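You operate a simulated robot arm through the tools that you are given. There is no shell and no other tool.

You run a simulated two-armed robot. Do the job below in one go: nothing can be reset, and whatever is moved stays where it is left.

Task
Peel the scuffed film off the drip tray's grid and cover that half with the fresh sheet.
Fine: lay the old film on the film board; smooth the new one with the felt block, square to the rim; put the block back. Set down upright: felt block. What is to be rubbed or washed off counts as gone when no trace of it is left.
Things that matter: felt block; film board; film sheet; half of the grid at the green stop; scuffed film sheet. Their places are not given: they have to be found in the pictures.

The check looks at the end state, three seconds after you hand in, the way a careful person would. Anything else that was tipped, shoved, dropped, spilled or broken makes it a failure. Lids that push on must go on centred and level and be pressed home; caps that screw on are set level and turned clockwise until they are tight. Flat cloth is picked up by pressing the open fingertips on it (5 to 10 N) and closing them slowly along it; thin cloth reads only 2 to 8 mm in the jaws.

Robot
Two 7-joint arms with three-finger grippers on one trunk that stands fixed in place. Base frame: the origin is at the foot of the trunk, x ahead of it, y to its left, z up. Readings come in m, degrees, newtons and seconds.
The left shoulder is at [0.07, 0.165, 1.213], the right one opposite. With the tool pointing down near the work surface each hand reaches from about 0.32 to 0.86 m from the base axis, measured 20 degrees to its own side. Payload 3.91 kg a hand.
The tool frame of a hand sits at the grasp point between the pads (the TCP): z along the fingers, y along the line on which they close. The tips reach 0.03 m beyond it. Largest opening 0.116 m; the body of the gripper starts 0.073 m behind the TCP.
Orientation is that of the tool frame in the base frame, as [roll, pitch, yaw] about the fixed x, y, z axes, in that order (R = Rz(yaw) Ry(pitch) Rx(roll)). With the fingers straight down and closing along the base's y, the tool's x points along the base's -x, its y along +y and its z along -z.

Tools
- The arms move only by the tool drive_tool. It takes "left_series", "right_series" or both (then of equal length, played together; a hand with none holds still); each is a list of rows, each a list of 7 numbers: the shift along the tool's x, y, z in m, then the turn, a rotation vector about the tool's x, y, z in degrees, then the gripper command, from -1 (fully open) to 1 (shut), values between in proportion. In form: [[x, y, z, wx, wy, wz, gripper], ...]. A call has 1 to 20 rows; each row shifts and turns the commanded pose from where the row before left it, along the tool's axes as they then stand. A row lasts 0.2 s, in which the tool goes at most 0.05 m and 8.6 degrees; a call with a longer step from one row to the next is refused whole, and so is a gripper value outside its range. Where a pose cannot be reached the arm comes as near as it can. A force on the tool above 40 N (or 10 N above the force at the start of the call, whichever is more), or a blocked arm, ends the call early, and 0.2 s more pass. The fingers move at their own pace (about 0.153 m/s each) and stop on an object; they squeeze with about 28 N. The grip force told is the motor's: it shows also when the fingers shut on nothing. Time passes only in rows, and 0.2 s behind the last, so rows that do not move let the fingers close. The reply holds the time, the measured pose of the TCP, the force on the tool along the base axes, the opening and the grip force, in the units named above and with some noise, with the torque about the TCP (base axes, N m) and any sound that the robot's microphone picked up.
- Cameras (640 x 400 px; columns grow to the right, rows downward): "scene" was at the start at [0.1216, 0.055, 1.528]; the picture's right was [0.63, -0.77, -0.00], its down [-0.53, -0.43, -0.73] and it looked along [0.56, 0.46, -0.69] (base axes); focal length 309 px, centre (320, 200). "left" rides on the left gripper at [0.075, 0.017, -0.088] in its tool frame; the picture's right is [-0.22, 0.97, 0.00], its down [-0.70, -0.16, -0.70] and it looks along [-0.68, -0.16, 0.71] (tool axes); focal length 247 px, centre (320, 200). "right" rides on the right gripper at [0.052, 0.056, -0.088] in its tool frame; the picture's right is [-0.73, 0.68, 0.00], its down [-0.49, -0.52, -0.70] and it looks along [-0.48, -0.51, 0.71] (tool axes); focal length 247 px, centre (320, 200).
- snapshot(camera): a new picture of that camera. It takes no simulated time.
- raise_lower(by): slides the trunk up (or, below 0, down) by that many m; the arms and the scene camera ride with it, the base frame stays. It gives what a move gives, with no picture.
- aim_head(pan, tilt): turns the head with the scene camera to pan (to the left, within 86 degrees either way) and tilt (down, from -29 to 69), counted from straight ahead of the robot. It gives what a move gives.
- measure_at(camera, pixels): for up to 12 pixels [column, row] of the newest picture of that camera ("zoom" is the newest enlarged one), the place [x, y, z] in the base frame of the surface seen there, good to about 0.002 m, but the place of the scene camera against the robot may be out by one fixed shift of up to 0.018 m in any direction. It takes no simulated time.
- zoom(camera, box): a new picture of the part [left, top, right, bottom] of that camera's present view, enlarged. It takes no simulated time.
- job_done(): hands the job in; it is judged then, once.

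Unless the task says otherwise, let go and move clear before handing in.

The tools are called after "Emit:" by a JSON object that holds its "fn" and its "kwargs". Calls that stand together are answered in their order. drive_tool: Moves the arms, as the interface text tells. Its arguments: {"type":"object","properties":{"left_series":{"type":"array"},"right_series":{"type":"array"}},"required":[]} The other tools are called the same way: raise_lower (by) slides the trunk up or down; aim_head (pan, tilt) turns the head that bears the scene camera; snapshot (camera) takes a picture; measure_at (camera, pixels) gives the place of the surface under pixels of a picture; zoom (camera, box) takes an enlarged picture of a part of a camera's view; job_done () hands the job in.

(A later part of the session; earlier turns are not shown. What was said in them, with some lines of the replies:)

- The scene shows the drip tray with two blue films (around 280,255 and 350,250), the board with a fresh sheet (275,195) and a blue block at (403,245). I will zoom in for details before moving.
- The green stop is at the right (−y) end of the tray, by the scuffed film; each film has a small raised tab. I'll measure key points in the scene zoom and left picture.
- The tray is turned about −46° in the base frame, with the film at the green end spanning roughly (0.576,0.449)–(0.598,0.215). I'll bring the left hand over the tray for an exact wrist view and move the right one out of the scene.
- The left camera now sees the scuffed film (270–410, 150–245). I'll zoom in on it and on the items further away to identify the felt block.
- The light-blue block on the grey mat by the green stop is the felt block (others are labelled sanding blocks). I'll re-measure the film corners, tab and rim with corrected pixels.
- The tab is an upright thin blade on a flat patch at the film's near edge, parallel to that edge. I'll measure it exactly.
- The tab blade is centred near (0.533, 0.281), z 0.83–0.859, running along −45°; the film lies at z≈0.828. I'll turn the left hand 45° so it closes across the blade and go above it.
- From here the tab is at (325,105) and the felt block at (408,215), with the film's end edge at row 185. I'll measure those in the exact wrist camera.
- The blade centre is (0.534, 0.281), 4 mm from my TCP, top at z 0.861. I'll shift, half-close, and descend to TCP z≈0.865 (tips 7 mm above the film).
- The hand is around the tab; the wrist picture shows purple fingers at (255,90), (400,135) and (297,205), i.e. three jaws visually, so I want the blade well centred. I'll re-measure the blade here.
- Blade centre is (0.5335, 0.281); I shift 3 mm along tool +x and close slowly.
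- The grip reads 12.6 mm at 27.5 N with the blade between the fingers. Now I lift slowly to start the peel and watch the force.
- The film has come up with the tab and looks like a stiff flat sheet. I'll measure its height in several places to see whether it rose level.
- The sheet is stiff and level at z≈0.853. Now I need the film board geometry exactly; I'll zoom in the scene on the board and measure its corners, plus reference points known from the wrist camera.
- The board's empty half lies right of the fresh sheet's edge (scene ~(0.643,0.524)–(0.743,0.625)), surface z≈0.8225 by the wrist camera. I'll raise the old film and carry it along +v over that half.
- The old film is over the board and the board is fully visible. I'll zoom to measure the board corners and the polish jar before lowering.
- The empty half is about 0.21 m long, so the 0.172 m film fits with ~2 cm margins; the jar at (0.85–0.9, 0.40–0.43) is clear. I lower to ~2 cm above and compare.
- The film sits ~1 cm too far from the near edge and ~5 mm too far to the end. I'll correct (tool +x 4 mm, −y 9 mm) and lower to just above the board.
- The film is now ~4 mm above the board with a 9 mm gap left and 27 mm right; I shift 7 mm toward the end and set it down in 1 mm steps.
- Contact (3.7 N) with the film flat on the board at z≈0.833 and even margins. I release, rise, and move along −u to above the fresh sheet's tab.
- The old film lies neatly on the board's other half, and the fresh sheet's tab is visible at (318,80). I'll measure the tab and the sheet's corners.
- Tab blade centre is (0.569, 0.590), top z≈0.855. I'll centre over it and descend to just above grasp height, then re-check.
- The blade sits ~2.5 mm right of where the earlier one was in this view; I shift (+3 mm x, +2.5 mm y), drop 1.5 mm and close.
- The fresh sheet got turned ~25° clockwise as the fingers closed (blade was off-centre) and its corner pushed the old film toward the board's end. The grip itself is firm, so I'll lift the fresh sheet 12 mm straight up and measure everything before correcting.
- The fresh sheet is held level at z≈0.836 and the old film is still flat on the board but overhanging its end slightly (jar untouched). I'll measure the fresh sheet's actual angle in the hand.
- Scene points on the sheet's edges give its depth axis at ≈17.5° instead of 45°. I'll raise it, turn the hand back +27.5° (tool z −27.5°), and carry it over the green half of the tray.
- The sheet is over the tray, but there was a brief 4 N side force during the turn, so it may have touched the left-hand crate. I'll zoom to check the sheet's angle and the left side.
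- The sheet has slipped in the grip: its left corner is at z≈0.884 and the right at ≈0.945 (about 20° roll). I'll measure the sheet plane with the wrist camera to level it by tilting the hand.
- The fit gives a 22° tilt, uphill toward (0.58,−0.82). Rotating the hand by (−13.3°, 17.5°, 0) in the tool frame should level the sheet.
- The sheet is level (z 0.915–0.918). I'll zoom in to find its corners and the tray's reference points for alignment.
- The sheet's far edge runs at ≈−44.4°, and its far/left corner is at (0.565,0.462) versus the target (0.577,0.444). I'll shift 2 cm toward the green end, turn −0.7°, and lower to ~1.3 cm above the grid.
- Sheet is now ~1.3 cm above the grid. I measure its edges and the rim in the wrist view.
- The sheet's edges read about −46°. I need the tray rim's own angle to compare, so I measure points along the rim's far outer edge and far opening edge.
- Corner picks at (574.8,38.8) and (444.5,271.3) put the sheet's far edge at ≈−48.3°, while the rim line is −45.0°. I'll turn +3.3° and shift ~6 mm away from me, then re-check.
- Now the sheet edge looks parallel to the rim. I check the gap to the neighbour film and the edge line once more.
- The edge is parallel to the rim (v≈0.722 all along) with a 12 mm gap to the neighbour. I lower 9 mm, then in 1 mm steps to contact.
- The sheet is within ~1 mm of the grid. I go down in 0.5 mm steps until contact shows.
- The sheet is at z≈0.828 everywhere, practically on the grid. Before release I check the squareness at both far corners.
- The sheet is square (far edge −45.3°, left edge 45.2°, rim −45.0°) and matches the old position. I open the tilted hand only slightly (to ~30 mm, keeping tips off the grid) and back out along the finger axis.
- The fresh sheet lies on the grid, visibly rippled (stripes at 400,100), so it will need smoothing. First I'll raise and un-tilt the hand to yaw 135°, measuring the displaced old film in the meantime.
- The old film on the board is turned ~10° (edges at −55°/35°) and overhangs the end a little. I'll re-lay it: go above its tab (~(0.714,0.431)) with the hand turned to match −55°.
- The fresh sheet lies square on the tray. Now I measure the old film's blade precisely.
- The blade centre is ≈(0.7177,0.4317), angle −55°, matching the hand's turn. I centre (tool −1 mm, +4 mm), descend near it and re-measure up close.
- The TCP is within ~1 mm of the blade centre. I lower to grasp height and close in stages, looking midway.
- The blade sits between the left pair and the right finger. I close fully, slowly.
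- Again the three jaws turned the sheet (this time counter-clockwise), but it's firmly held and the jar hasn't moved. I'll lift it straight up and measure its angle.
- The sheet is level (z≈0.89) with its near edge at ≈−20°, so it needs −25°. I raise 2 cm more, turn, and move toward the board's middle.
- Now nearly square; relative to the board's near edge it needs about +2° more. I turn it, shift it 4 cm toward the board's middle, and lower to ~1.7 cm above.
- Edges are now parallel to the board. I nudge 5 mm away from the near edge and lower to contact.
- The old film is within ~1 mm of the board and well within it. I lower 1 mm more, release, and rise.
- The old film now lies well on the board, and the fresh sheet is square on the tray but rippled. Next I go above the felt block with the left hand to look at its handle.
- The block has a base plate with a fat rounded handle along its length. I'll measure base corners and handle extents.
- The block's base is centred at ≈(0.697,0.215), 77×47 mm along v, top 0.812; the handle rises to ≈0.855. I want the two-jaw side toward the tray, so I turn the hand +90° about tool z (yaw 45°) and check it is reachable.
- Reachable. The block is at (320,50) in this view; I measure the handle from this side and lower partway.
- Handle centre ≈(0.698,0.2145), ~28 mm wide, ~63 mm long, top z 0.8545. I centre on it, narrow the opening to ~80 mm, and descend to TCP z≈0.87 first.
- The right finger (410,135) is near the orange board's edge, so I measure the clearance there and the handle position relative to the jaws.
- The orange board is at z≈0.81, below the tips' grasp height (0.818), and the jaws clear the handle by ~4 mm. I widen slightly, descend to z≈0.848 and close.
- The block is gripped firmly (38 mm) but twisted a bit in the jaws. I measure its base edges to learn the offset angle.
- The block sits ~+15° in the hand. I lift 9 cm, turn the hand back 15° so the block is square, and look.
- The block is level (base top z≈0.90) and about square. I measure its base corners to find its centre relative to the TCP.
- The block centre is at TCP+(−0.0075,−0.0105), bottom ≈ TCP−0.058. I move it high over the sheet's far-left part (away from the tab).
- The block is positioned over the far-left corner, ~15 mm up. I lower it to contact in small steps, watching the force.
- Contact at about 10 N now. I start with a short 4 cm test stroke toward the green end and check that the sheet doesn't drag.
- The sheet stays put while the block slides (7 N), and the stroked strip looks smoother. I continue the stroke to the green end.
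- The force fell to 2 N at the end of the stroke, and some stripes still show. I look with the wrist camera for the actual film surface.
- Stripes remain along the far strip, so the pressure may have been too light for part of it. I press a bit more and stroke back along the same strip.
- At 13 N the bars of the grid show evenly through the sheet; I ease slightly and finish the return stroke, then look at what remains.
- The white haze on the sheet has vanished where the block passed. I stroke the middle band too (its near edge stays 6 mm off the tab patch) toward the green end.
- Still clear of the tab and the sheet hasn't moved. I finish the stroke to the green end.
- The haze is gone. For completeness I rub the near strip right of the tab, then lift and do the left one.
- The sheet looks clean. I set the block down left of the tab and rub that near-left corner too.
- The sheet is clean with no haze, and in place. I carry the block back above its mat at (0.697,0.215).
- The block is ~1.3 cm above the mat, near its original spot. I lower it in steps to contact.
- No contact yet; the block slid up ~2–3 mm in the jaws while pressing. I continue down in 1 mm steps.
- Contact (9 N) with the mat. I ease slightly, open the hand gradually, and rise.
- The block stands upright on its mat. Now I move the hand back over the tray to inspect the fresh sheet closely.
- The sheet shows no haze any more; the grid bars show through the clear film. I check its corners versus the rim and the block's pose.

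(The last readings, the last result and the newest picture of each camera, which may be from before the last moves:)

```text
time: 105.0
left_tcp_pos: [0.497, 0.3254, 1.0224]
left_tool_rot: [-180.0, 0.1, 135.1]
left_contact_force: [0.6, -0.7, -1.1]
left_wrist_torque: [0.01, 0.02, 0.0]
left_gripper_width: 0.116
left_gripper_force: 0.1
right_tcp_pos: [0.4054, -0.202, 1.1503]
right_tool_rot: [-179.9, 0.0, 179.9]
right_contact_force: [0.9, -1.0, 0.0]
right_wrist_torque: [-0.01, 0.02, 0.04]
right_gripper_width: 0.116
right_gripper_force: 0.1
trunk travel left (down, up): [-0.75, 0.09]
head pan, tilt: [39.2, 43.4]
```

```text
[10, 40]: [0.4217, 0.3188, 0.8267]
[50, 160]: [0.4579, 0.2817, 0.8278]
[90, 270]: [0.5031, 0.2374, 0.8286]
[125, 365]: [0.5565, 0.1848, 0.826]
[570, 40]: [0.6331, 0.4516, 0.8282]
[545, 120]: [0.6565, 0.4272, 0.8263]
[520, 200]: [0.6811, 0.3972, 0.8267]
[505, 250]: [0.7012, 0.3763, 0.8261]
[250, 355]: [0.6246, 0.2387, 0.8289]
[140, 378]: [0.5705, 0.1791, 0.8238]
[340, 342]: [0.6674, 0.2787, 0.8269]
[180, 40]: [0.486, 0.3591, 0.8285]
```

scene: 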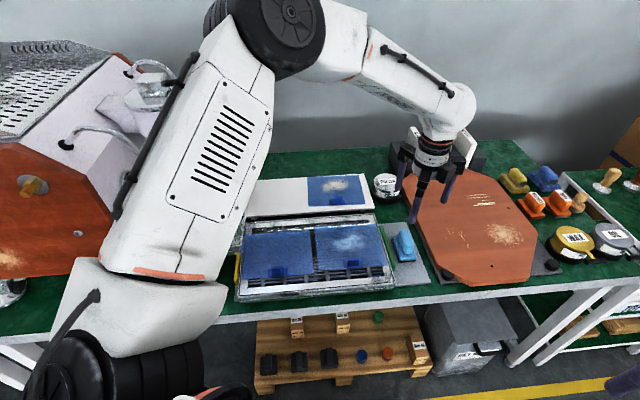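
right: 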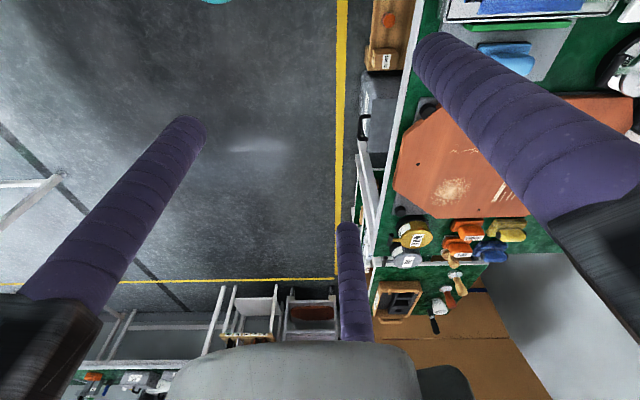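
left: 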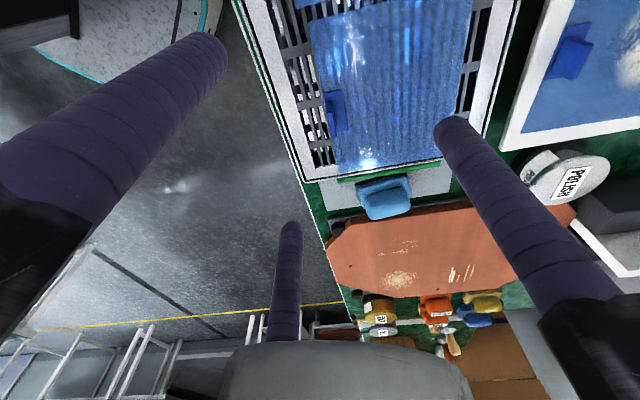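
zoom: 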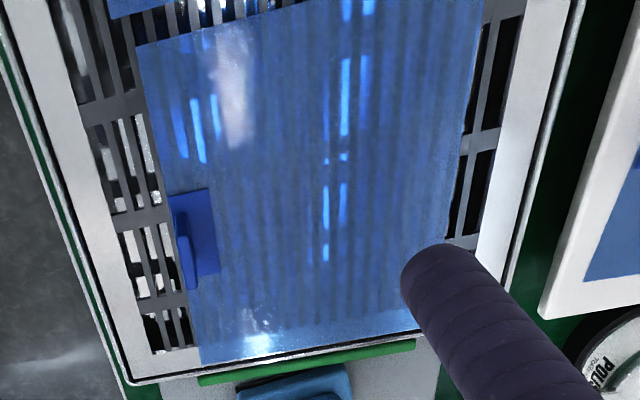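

Square within about 1°, and u matches, but the near edge seems ~4 mm farther in than the old film was. I measure the tab and the neighbour film to quantify this.

Emit:
{"fn": "zoom", "kwargs": {"camera": "left", "box": [310, 70, 370, 150]}}

Emit:
{"fn": "measure_at", "kwargs": {"camera": "zoom", "pixels": [[260, 200], [275, 190], [290, 330], [310, 320], [300, 260], [250, 130], [390, 310], [340, 110], [285, 250]]}}

Emit:
{"fn": "zoom", "kwargs": {"camera": "scene", "box": [225, 200, 405, 310]}}

```text
5.00 times, centred on (340, 110) of left
```

zoom: 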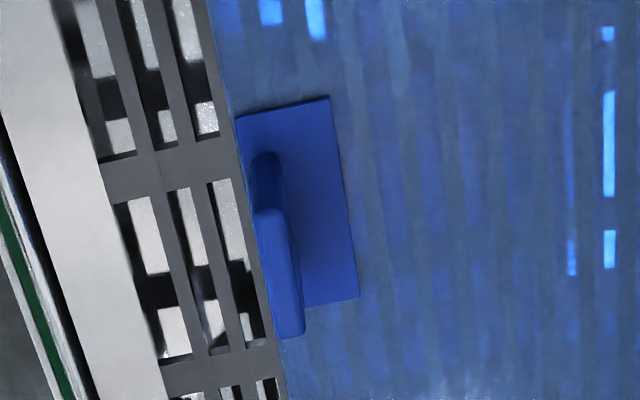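

```text
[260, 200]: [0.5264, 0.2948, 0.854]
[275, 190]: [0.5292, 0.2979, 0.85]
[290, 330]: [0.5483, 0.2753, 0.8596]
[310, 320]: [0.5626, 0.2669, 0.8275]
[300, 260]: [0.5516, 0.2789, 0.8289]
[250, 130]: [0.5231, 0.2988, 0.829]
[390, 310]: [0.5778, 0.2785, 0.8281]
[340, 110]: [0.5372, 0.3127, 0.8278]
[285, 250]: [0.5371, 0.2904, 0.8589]
```

```text
3.56 times, centred on (315, 255) of scene
```

zoom: 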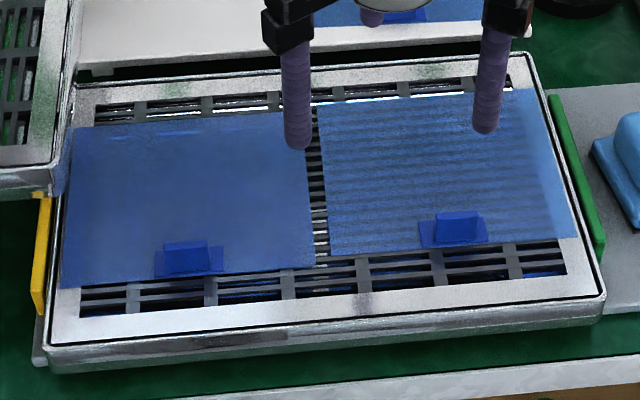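

The tab centre is at v≈0.582 versus 0.576 originally, so the sheet is ~5 mm too far in. I'll hook the closed fingertips behind the tab blade (two-jaw side toward it) and draw it back gently.

Emit:
{"fn": "drive_tool", "kwargs": {"left_series": [[-0.019, 0.0074, 0, 0, 0, 0, 0], [-0.019, 0.0074, 0, 0, 0, 0, 0.6], [-0.019, 0.0075, 0, 0, 0, 0, 1], [0, 0, 0.03, 0, 0, 0, 1], [0, 0, 0.03, 0, 0, 0, 1], [0, 0, 0.03, 0, 0, 0, 1], [0, 0, 0.03, 0, 0, 0, 1], [0, 0, 0.01, 0, 0, 0, 1], [0, 0, 0, 0, 0, 0, 1]]}}

Emit:
{"fn": "snapshot", "kwargs": {"camera": "left"}}

Emit:
{"fn": "zoom", "kwargs": {"camera": "scene", "box": [305, 190, 405, 290]}}

```text
time: 107.0
left_tcp_pos: [0.5532, 0.3049, 0.8926]
left_tool_rot: [179.9, -0.1, 135.1]
left_contact_force: [0.1, -0.1, -0.1]
left_wrist_torque: [0.02, -0.02, 0.0]
left_gripper_width: 0.0093
left_gripper_force: 27.7
right_tcp_pos: [0.4038, -0.2008, 1.15]
right_tool_rot: [179.9, -0.1, 180.0]
right_contact_force: [0.3, 0.1, -0.3]
right_wrist_torque: [0.03, 0.0, -0.01]
right_gripper_width: 0.1158
right_gripper_force: 0.2
trunk travel left (down, up): [-0.75, 0.09]
head pan, tilt: [39.2, 43.4]
```

```text
taken
```

left: 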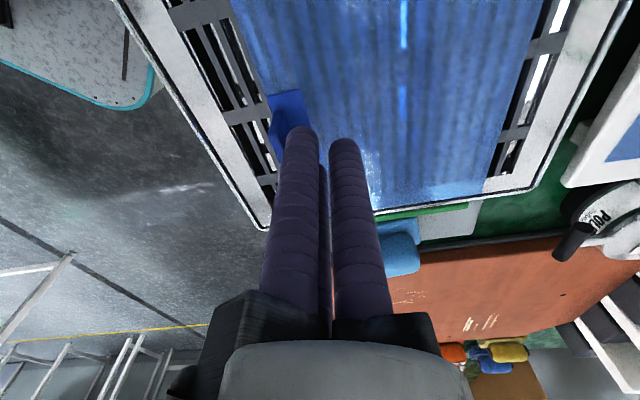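

```text
4.00 times, centred on (355, 240) of scene
```

zoom: 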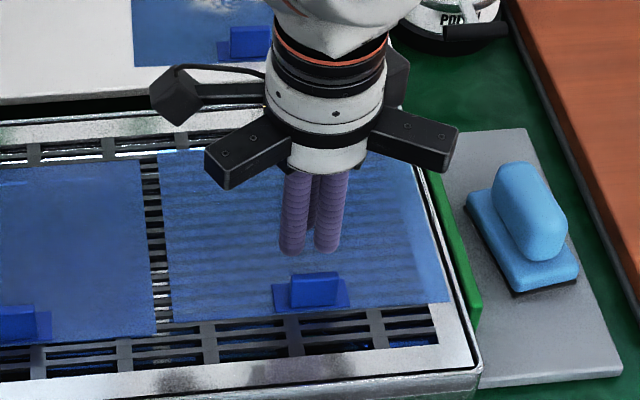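

The closed fingers are behind the blade with ~7 mm clearance. I descend to tip height z≈0.836 and approach the blade slowly.

Emit:
{"fn": "drive_tool", "kwargs": {"left_series": [[0, 0, 0.013, 0, 0, 0, 1], [0, 0, 0.013, 0, 0, 0, 1], [0, -0.002, 0, 0, 0, 0, 1], [0, -0.002, 0, 0, 0, 0, 1], [0, -0.001, 0, 0, 0, 0, 1], [0, 0, 0, 0, 0, 0, 1]]}}

Emit:
{"fn": "zoom", "kwargs": {"camera": "left", "box": [240, 70, 400, 200]}}

Emit:
{"fn": "zoom", "kwargs": {"camera": "scene", "box": [335, 220, 375, 260]}}

```text
time: 108.4
left_tcp_pos: [0.5499, 0.3002, 0.866]
left_tool_rot: [-180.0, 0.0, 135.2]
left_contact_force: [0.3, -0.2, 0.8]
left_wrist_torque: [-0.02, 0.01, -0.01]
left_gripper_width: 0.0095
left_gripper_force: 27.9
right_tcp_pos: [0.4044, -0.2009, 1.1507]
right_tool_rot: [-179.9, 0.0, 179.9]
right_contact_force: [-0.8, 0.1, 0.9]
right_wrist_torque: [-0.02, -0.02, 0.01]
right_gripper_width: 0.1162
right_gripper_force: 0.0
trunk travel left (down, up): [-0.75, 0.09]
head pan, tilt: [39.2, 43.4]
```

```text
3.08 times, centred on (320, 135) of left
```

zoom: 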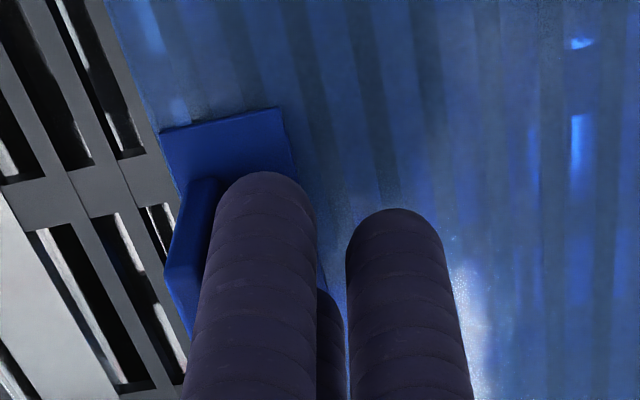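

```text
10.00 times, centred on (355, 240) of scene
```

zoom: 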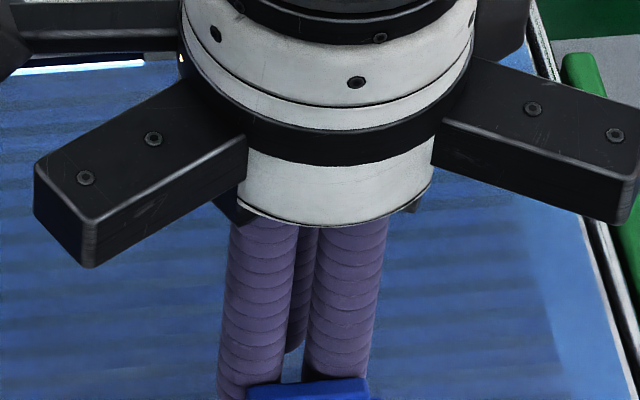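

The fingers are about 2 mm behind the blade. I draw −v in 1 mm steps for 6 mm.

Emit:
{"fn": "drive_tool", "kwargs": {"left_series": [[0, -0.001, 0, 0, 0, 0, 1], [0, -0.001, 0, 0, 0, 0, 1], [0, -0.001, 0, 0, 0, 0, 1], [0, -0.001, 0, 0, 0, 0, 1], [0, -0.001, 0, 0, 0, 0, 1], [0, -0.001, 0, 0, 0, 0, 1], [0, 0, 0, 0, 0, 0, 1]]}}

Emit:
{"fn": "zoom", "kwargs": {"camera": "left", "box": [240, 70, 400, 200]}}

Emit:
{"fn": "zoom", "kwargs": {"camera": "scene", "box": [225, 200, 405, 310]}}

```text
time: 110.0
left_tcp_pos: [0.5504, 0.2994, 0.8655]
left_tool_rot: [179.9, 0.1, 135.2]
left_contact_force: [21.7, 24.1, 9.6]
left_wrist_torque: [0.27, -0.17, -0.16]
left_gripper_width: 0.009
left_gripper_force: 27.8
right_tcp_pos: [0.4065, -0.1979, 1.1496]
right_tool_rot: [-179.8, -0.1, 180.0]
right_contact_force: [0.3, -0.1, -0.3]
right_wrist_torque: [0.0, -0.03, 0.03]
right_gripper_width: 0.116
right_gripper_force: 0.0
trunk travel left (down, up): [-0.75, 0.09]
head pan, tilt: [39.2, 43.4]
```

```text
3.08 times, centred on (320, 135) of left
```

zoom: 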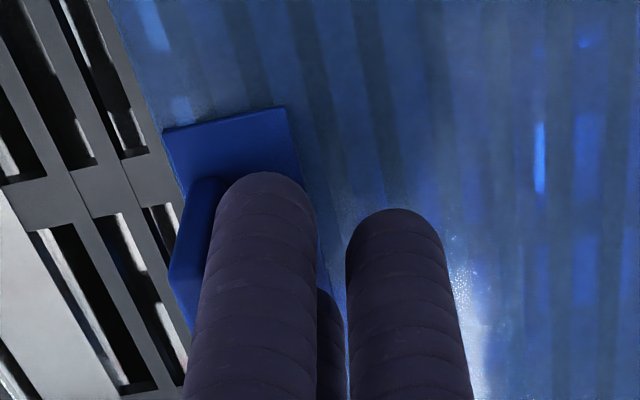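

```text
3.56 times, centred on (315, 255) of scene
```

zoom: 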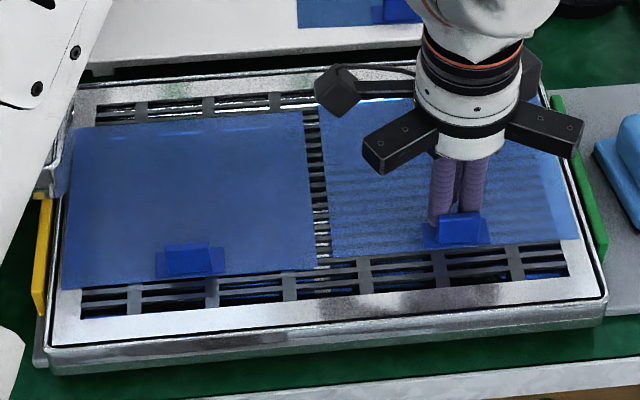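

The blade resists with ~33 N and the sheet doesn't budge — it is now stuck down by the smoothing, so I won't force it. I back off, lift and move the hand clear.

Emit:
{"fn": "drive_tool", "kwargs": {"left_series": [[0, 0.002, 0, 0, 0, 0, 1], [0, 0.003, 0, 0, 0, 0, 1], [0, 0.003, 0, 0, 0, 0, 1], [0, 0.001, -0.01, 0, 0, 0, 1], [0, 0, -0.03, 0, 0, 0, 1], [0, 0, -0.04, 0, 0, 0, 0.5], [0, 0, -0.04, 0, 0, 0, 0], [0.0354, 0, -0.03, 0, 0, 0, -0.5], [0.0354, 0, -0.02, 0, 0, 0, -1], [0.0354, -0.01, 0, 0, 0, 0, -1], [0, 0, 0, 0, 0, 0, -1]]}}

Emit:
{"fn": "snapshot", "kwargs": {"camera": "left"}}

Emit:
{"fn": "snapshot", "kwargs": {"camera": "scene"}}

```text
time: 112.4
left_tcp_pos: [0.4706, 0.3683, 1.035]
left_tool_rot: [-179.9, 0.0, 135.0]
left_contact_force: [-0.1, -1.0, -0.2]
left_wrist_torque: [0.0, 0.02, 0.02]
left_gripper_width: 0.1158
left_gripper_force: 0.0
right_tcp_pos: [0.4046, -0.203, 1.1494]
right_tool_rot: [180.0, -0.1, 179.9]
right_contact_force: [-0.4, -0.9, -0.2]
right_wrist_torque: [0.0, 0.02, 0.02]
right_gripper_width: 0.1159
right_gripper_force: 0.1
trunk travel left (down, up): [-0.75, 0.09]
head pan, tilt: [39.2, 43.4]
```

```text
taken
```

left: 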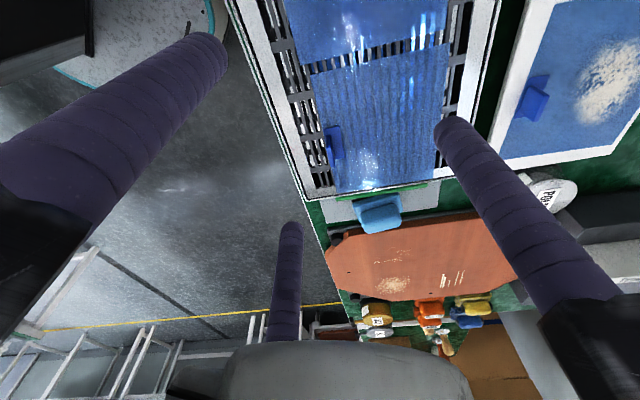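

```text
taken
```

scene: 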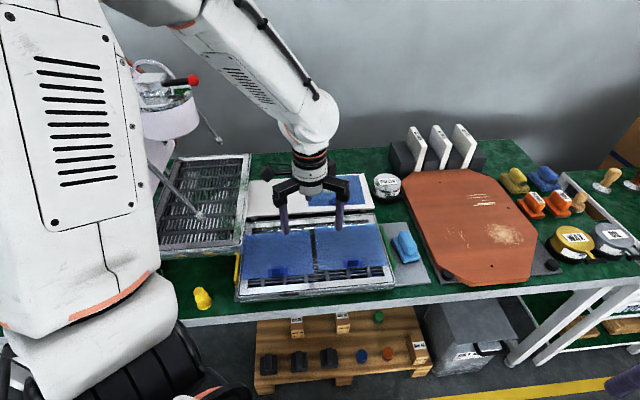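

Emit:
{"fn": "zoom", "kwargs": {"camera": "left", "box": [280, 0, 500, 210]}}

Emit:
{"fn": "measure_at", "kwargs": {"camera": "zoom", "pixels": [[140, 150], [150, 200], [160, 240], [192, 360], [350, 328], [385, 80], [372, 160], [362, 230], [130, 125], [392, 70], [365, 90], [80, 50]]}}

```text
1.90 times, centred on (390, 105) of left
```

zoom: 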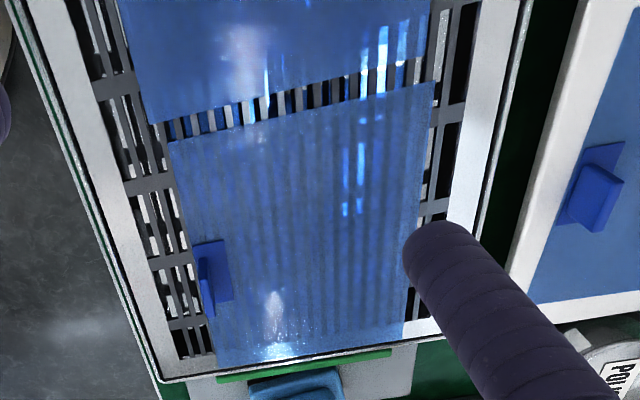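

```text
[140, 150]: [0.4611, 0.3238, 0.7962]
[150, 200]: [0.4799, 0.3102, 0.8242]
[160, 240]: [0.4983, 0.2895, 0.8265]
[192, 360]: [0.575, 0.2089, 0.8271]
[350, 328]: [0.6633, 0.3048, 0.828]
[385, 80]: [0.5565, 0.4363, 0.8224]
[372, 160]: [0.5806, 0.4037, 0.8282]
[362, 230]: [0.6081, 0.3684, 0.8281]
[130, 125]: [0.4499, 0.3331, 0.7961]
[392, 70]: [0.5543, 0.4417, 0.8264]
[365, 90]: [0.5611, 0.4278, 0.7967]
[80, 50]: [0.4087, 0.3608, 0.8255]
```

The sheet is parallel to the neighbour (gap even) and flat with no trace of haze. I retract the left hand to its starting pose and take a last full look.

Emit:
{"fn": "drive_tool", "kwargs": {"left_series": [[0, 0, -0.03, 0, 0, 0, -1], [0, 0, -0.03, 0, 0, 0, -1], [0, 0, -0.03, 0, 0, -7.5, -1], [0, 0, 0, 0, 0, -7.5, -1], [0, 0, 0, 0, 0, -7.5, -1], [0, 0, 0, 0, 0, -7.5, -1], [0, 0, 0, 0, 0, -7.5, -1], [0, 0, 0, 0, 0, -7.5, -1], [0.004, 0.032, 0, 0, 0, 0, -1], [0.004, 0.032, 0, 0, 0, 0, -1], [0.004, 0.032, 0, 0, 0, 0, -1], [0.004, 0.032, 0, 0, 0, 0, -1], [0.004, 0.032, 0, 0, 0, 0, -1], [0.004, 0.03, 0, 0, 0, 0, -1], [0, 0, 0, 0, 0, 0, -1]]}}

Emit:
{"fn": "snapshot", "kwargs": {"camera": "scene"}}

Emit:
{"fn": "zoom", "kwargs": {"camera": "scene", "box": [220, 160, 440, 310]}}

Emit:
{"fn": "snapshot", "kwargs": {"camera": "left"}}

```text
time: 115.6
left_tcp_pos: [0.4452, 0.5614, 1.1247]
left_tool_rot: [-180.0, 0.1, -179.9]
left_contact_force: [0.8, 0.3, -0.4]
left_wrist_torque: [-0.03, 0.01, 0.01]
left_gripper_width: 0.1158
left_gripper_force: 0.1
right_tcp_pos: [0.4043, -0.2024, 1.1494]
right_tool_rot: [179.9, 0.0, 179.9]
right_contact_force: [-1.3, -0.4, -0.2]
right_wrist_torque: [0.01, 0.02, -0.01]
right_gripper_width: 0.1159
right_gripper_force: 0.0
trunk travel left (down, up): [-0.75, 0.09]
head pan, tilt: [39.2, 43.4]
```

```text
taken
```

scene: 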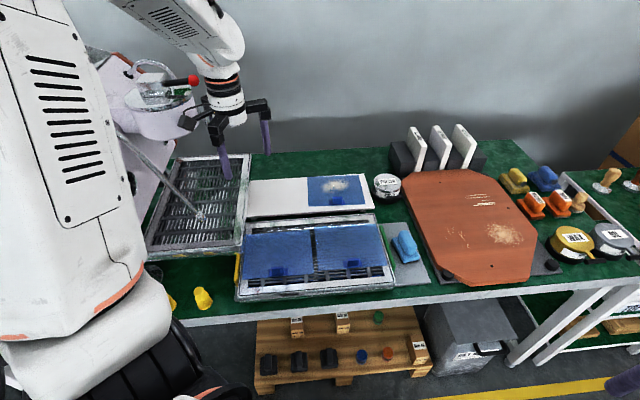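

```text
2.67 times, centred on (330, 235) of scene
```

zoom: 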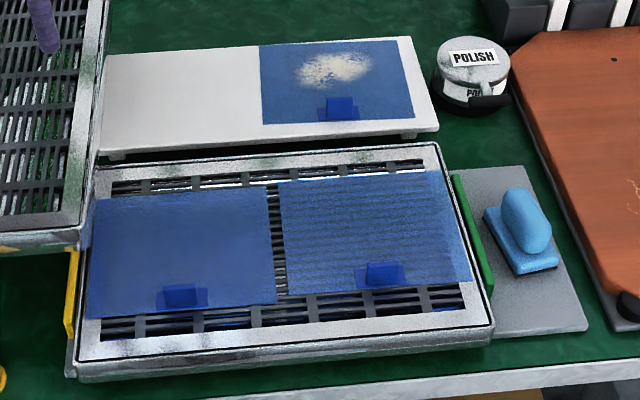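

```text
taken
```

left: 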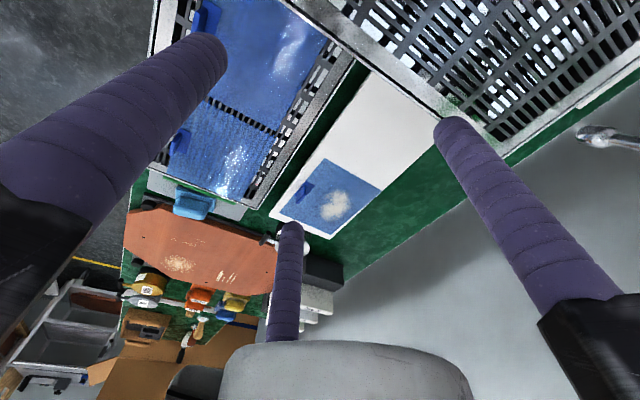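

Everything else (jar, crate, tray, neighbour film) is where it was. One last check: bright speckles at (232,158) in the wrist view — I zoom to see whether it's only a reflection.

Emit:
{"fn": "zoom", "kwargs": {"camera": "left", "box": [150, 80, 300, 220]}}

Emit:
{"fn": "zoom", "kwargs": {"camera": "scene", "box": [310, 215, 425, 285]}}

```text
2.86 times, centred on (225, 150) of left
```

zoom: 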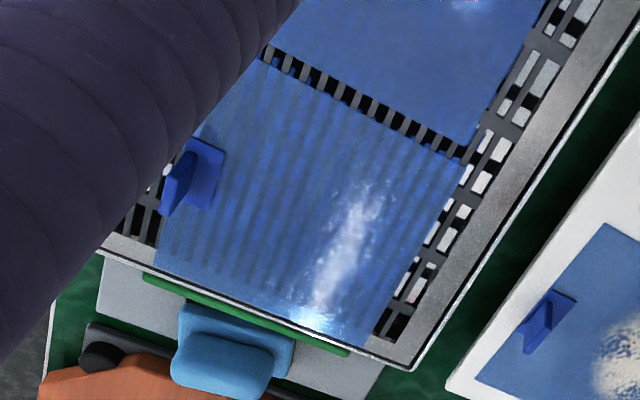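

```text
5.57 times, centred on (368, 250) of scene
```

zoom: 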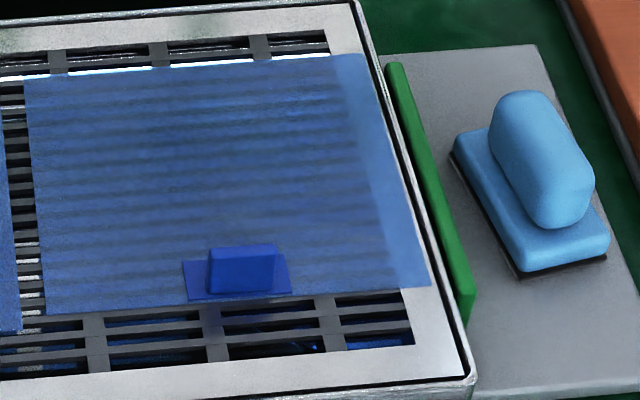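

The bright streak only appears in one view, and the neighbour film has the same one, so it is a lamp reflection. The scene view shows a clean, flat sheet with the grid bars showing through it. The old film lies on the board, the block stands upright on its mat and both hands are clear, so I hand in.

Emit:
{"fn": "job_done", "kwargs": {}}

```text
The job is handed in.
```

The scuffed film is off the grid and lies flat on the film board. The fresh sheet covers the green-stop half, smoothed down with no haze left.

A few points differ from a perfect result:

- **Fresh sheet position:** it sits about 5 mm further back (away from the robot) than the old film did. Its edges are within about 1° of the rim. I tried to draw it back by its tab, but it had stuck down and resisted with about 33 N, so I left it.
- **Old film:** when I gripped the fresh sheet's tab, the sheet turned and pushed the old film partly off the board. I picked the old film up again and laid it fully on the board, square to its edges.
- **Fresh sheet turn:** while I was turning it in the air, there was a brief side force of about 5 N, probably from brushing the crate on the left. The sheet slipped in the grip, and I levelled it before laying it down. The crate looks unmoved.
- **Felt block:** it is back upright on its mat, close to its old spot and turned by a few degrees.
- **Stripes on the sheet:** faint stripes are still visible, which I take to be the grid bars showing through the film. The film next to it shows none. I read the bright streak seen in one view as a lamp reflection.

In the last pictures the tray, the neighbouring film and the polish jar look unmoved. Both hands are clear.
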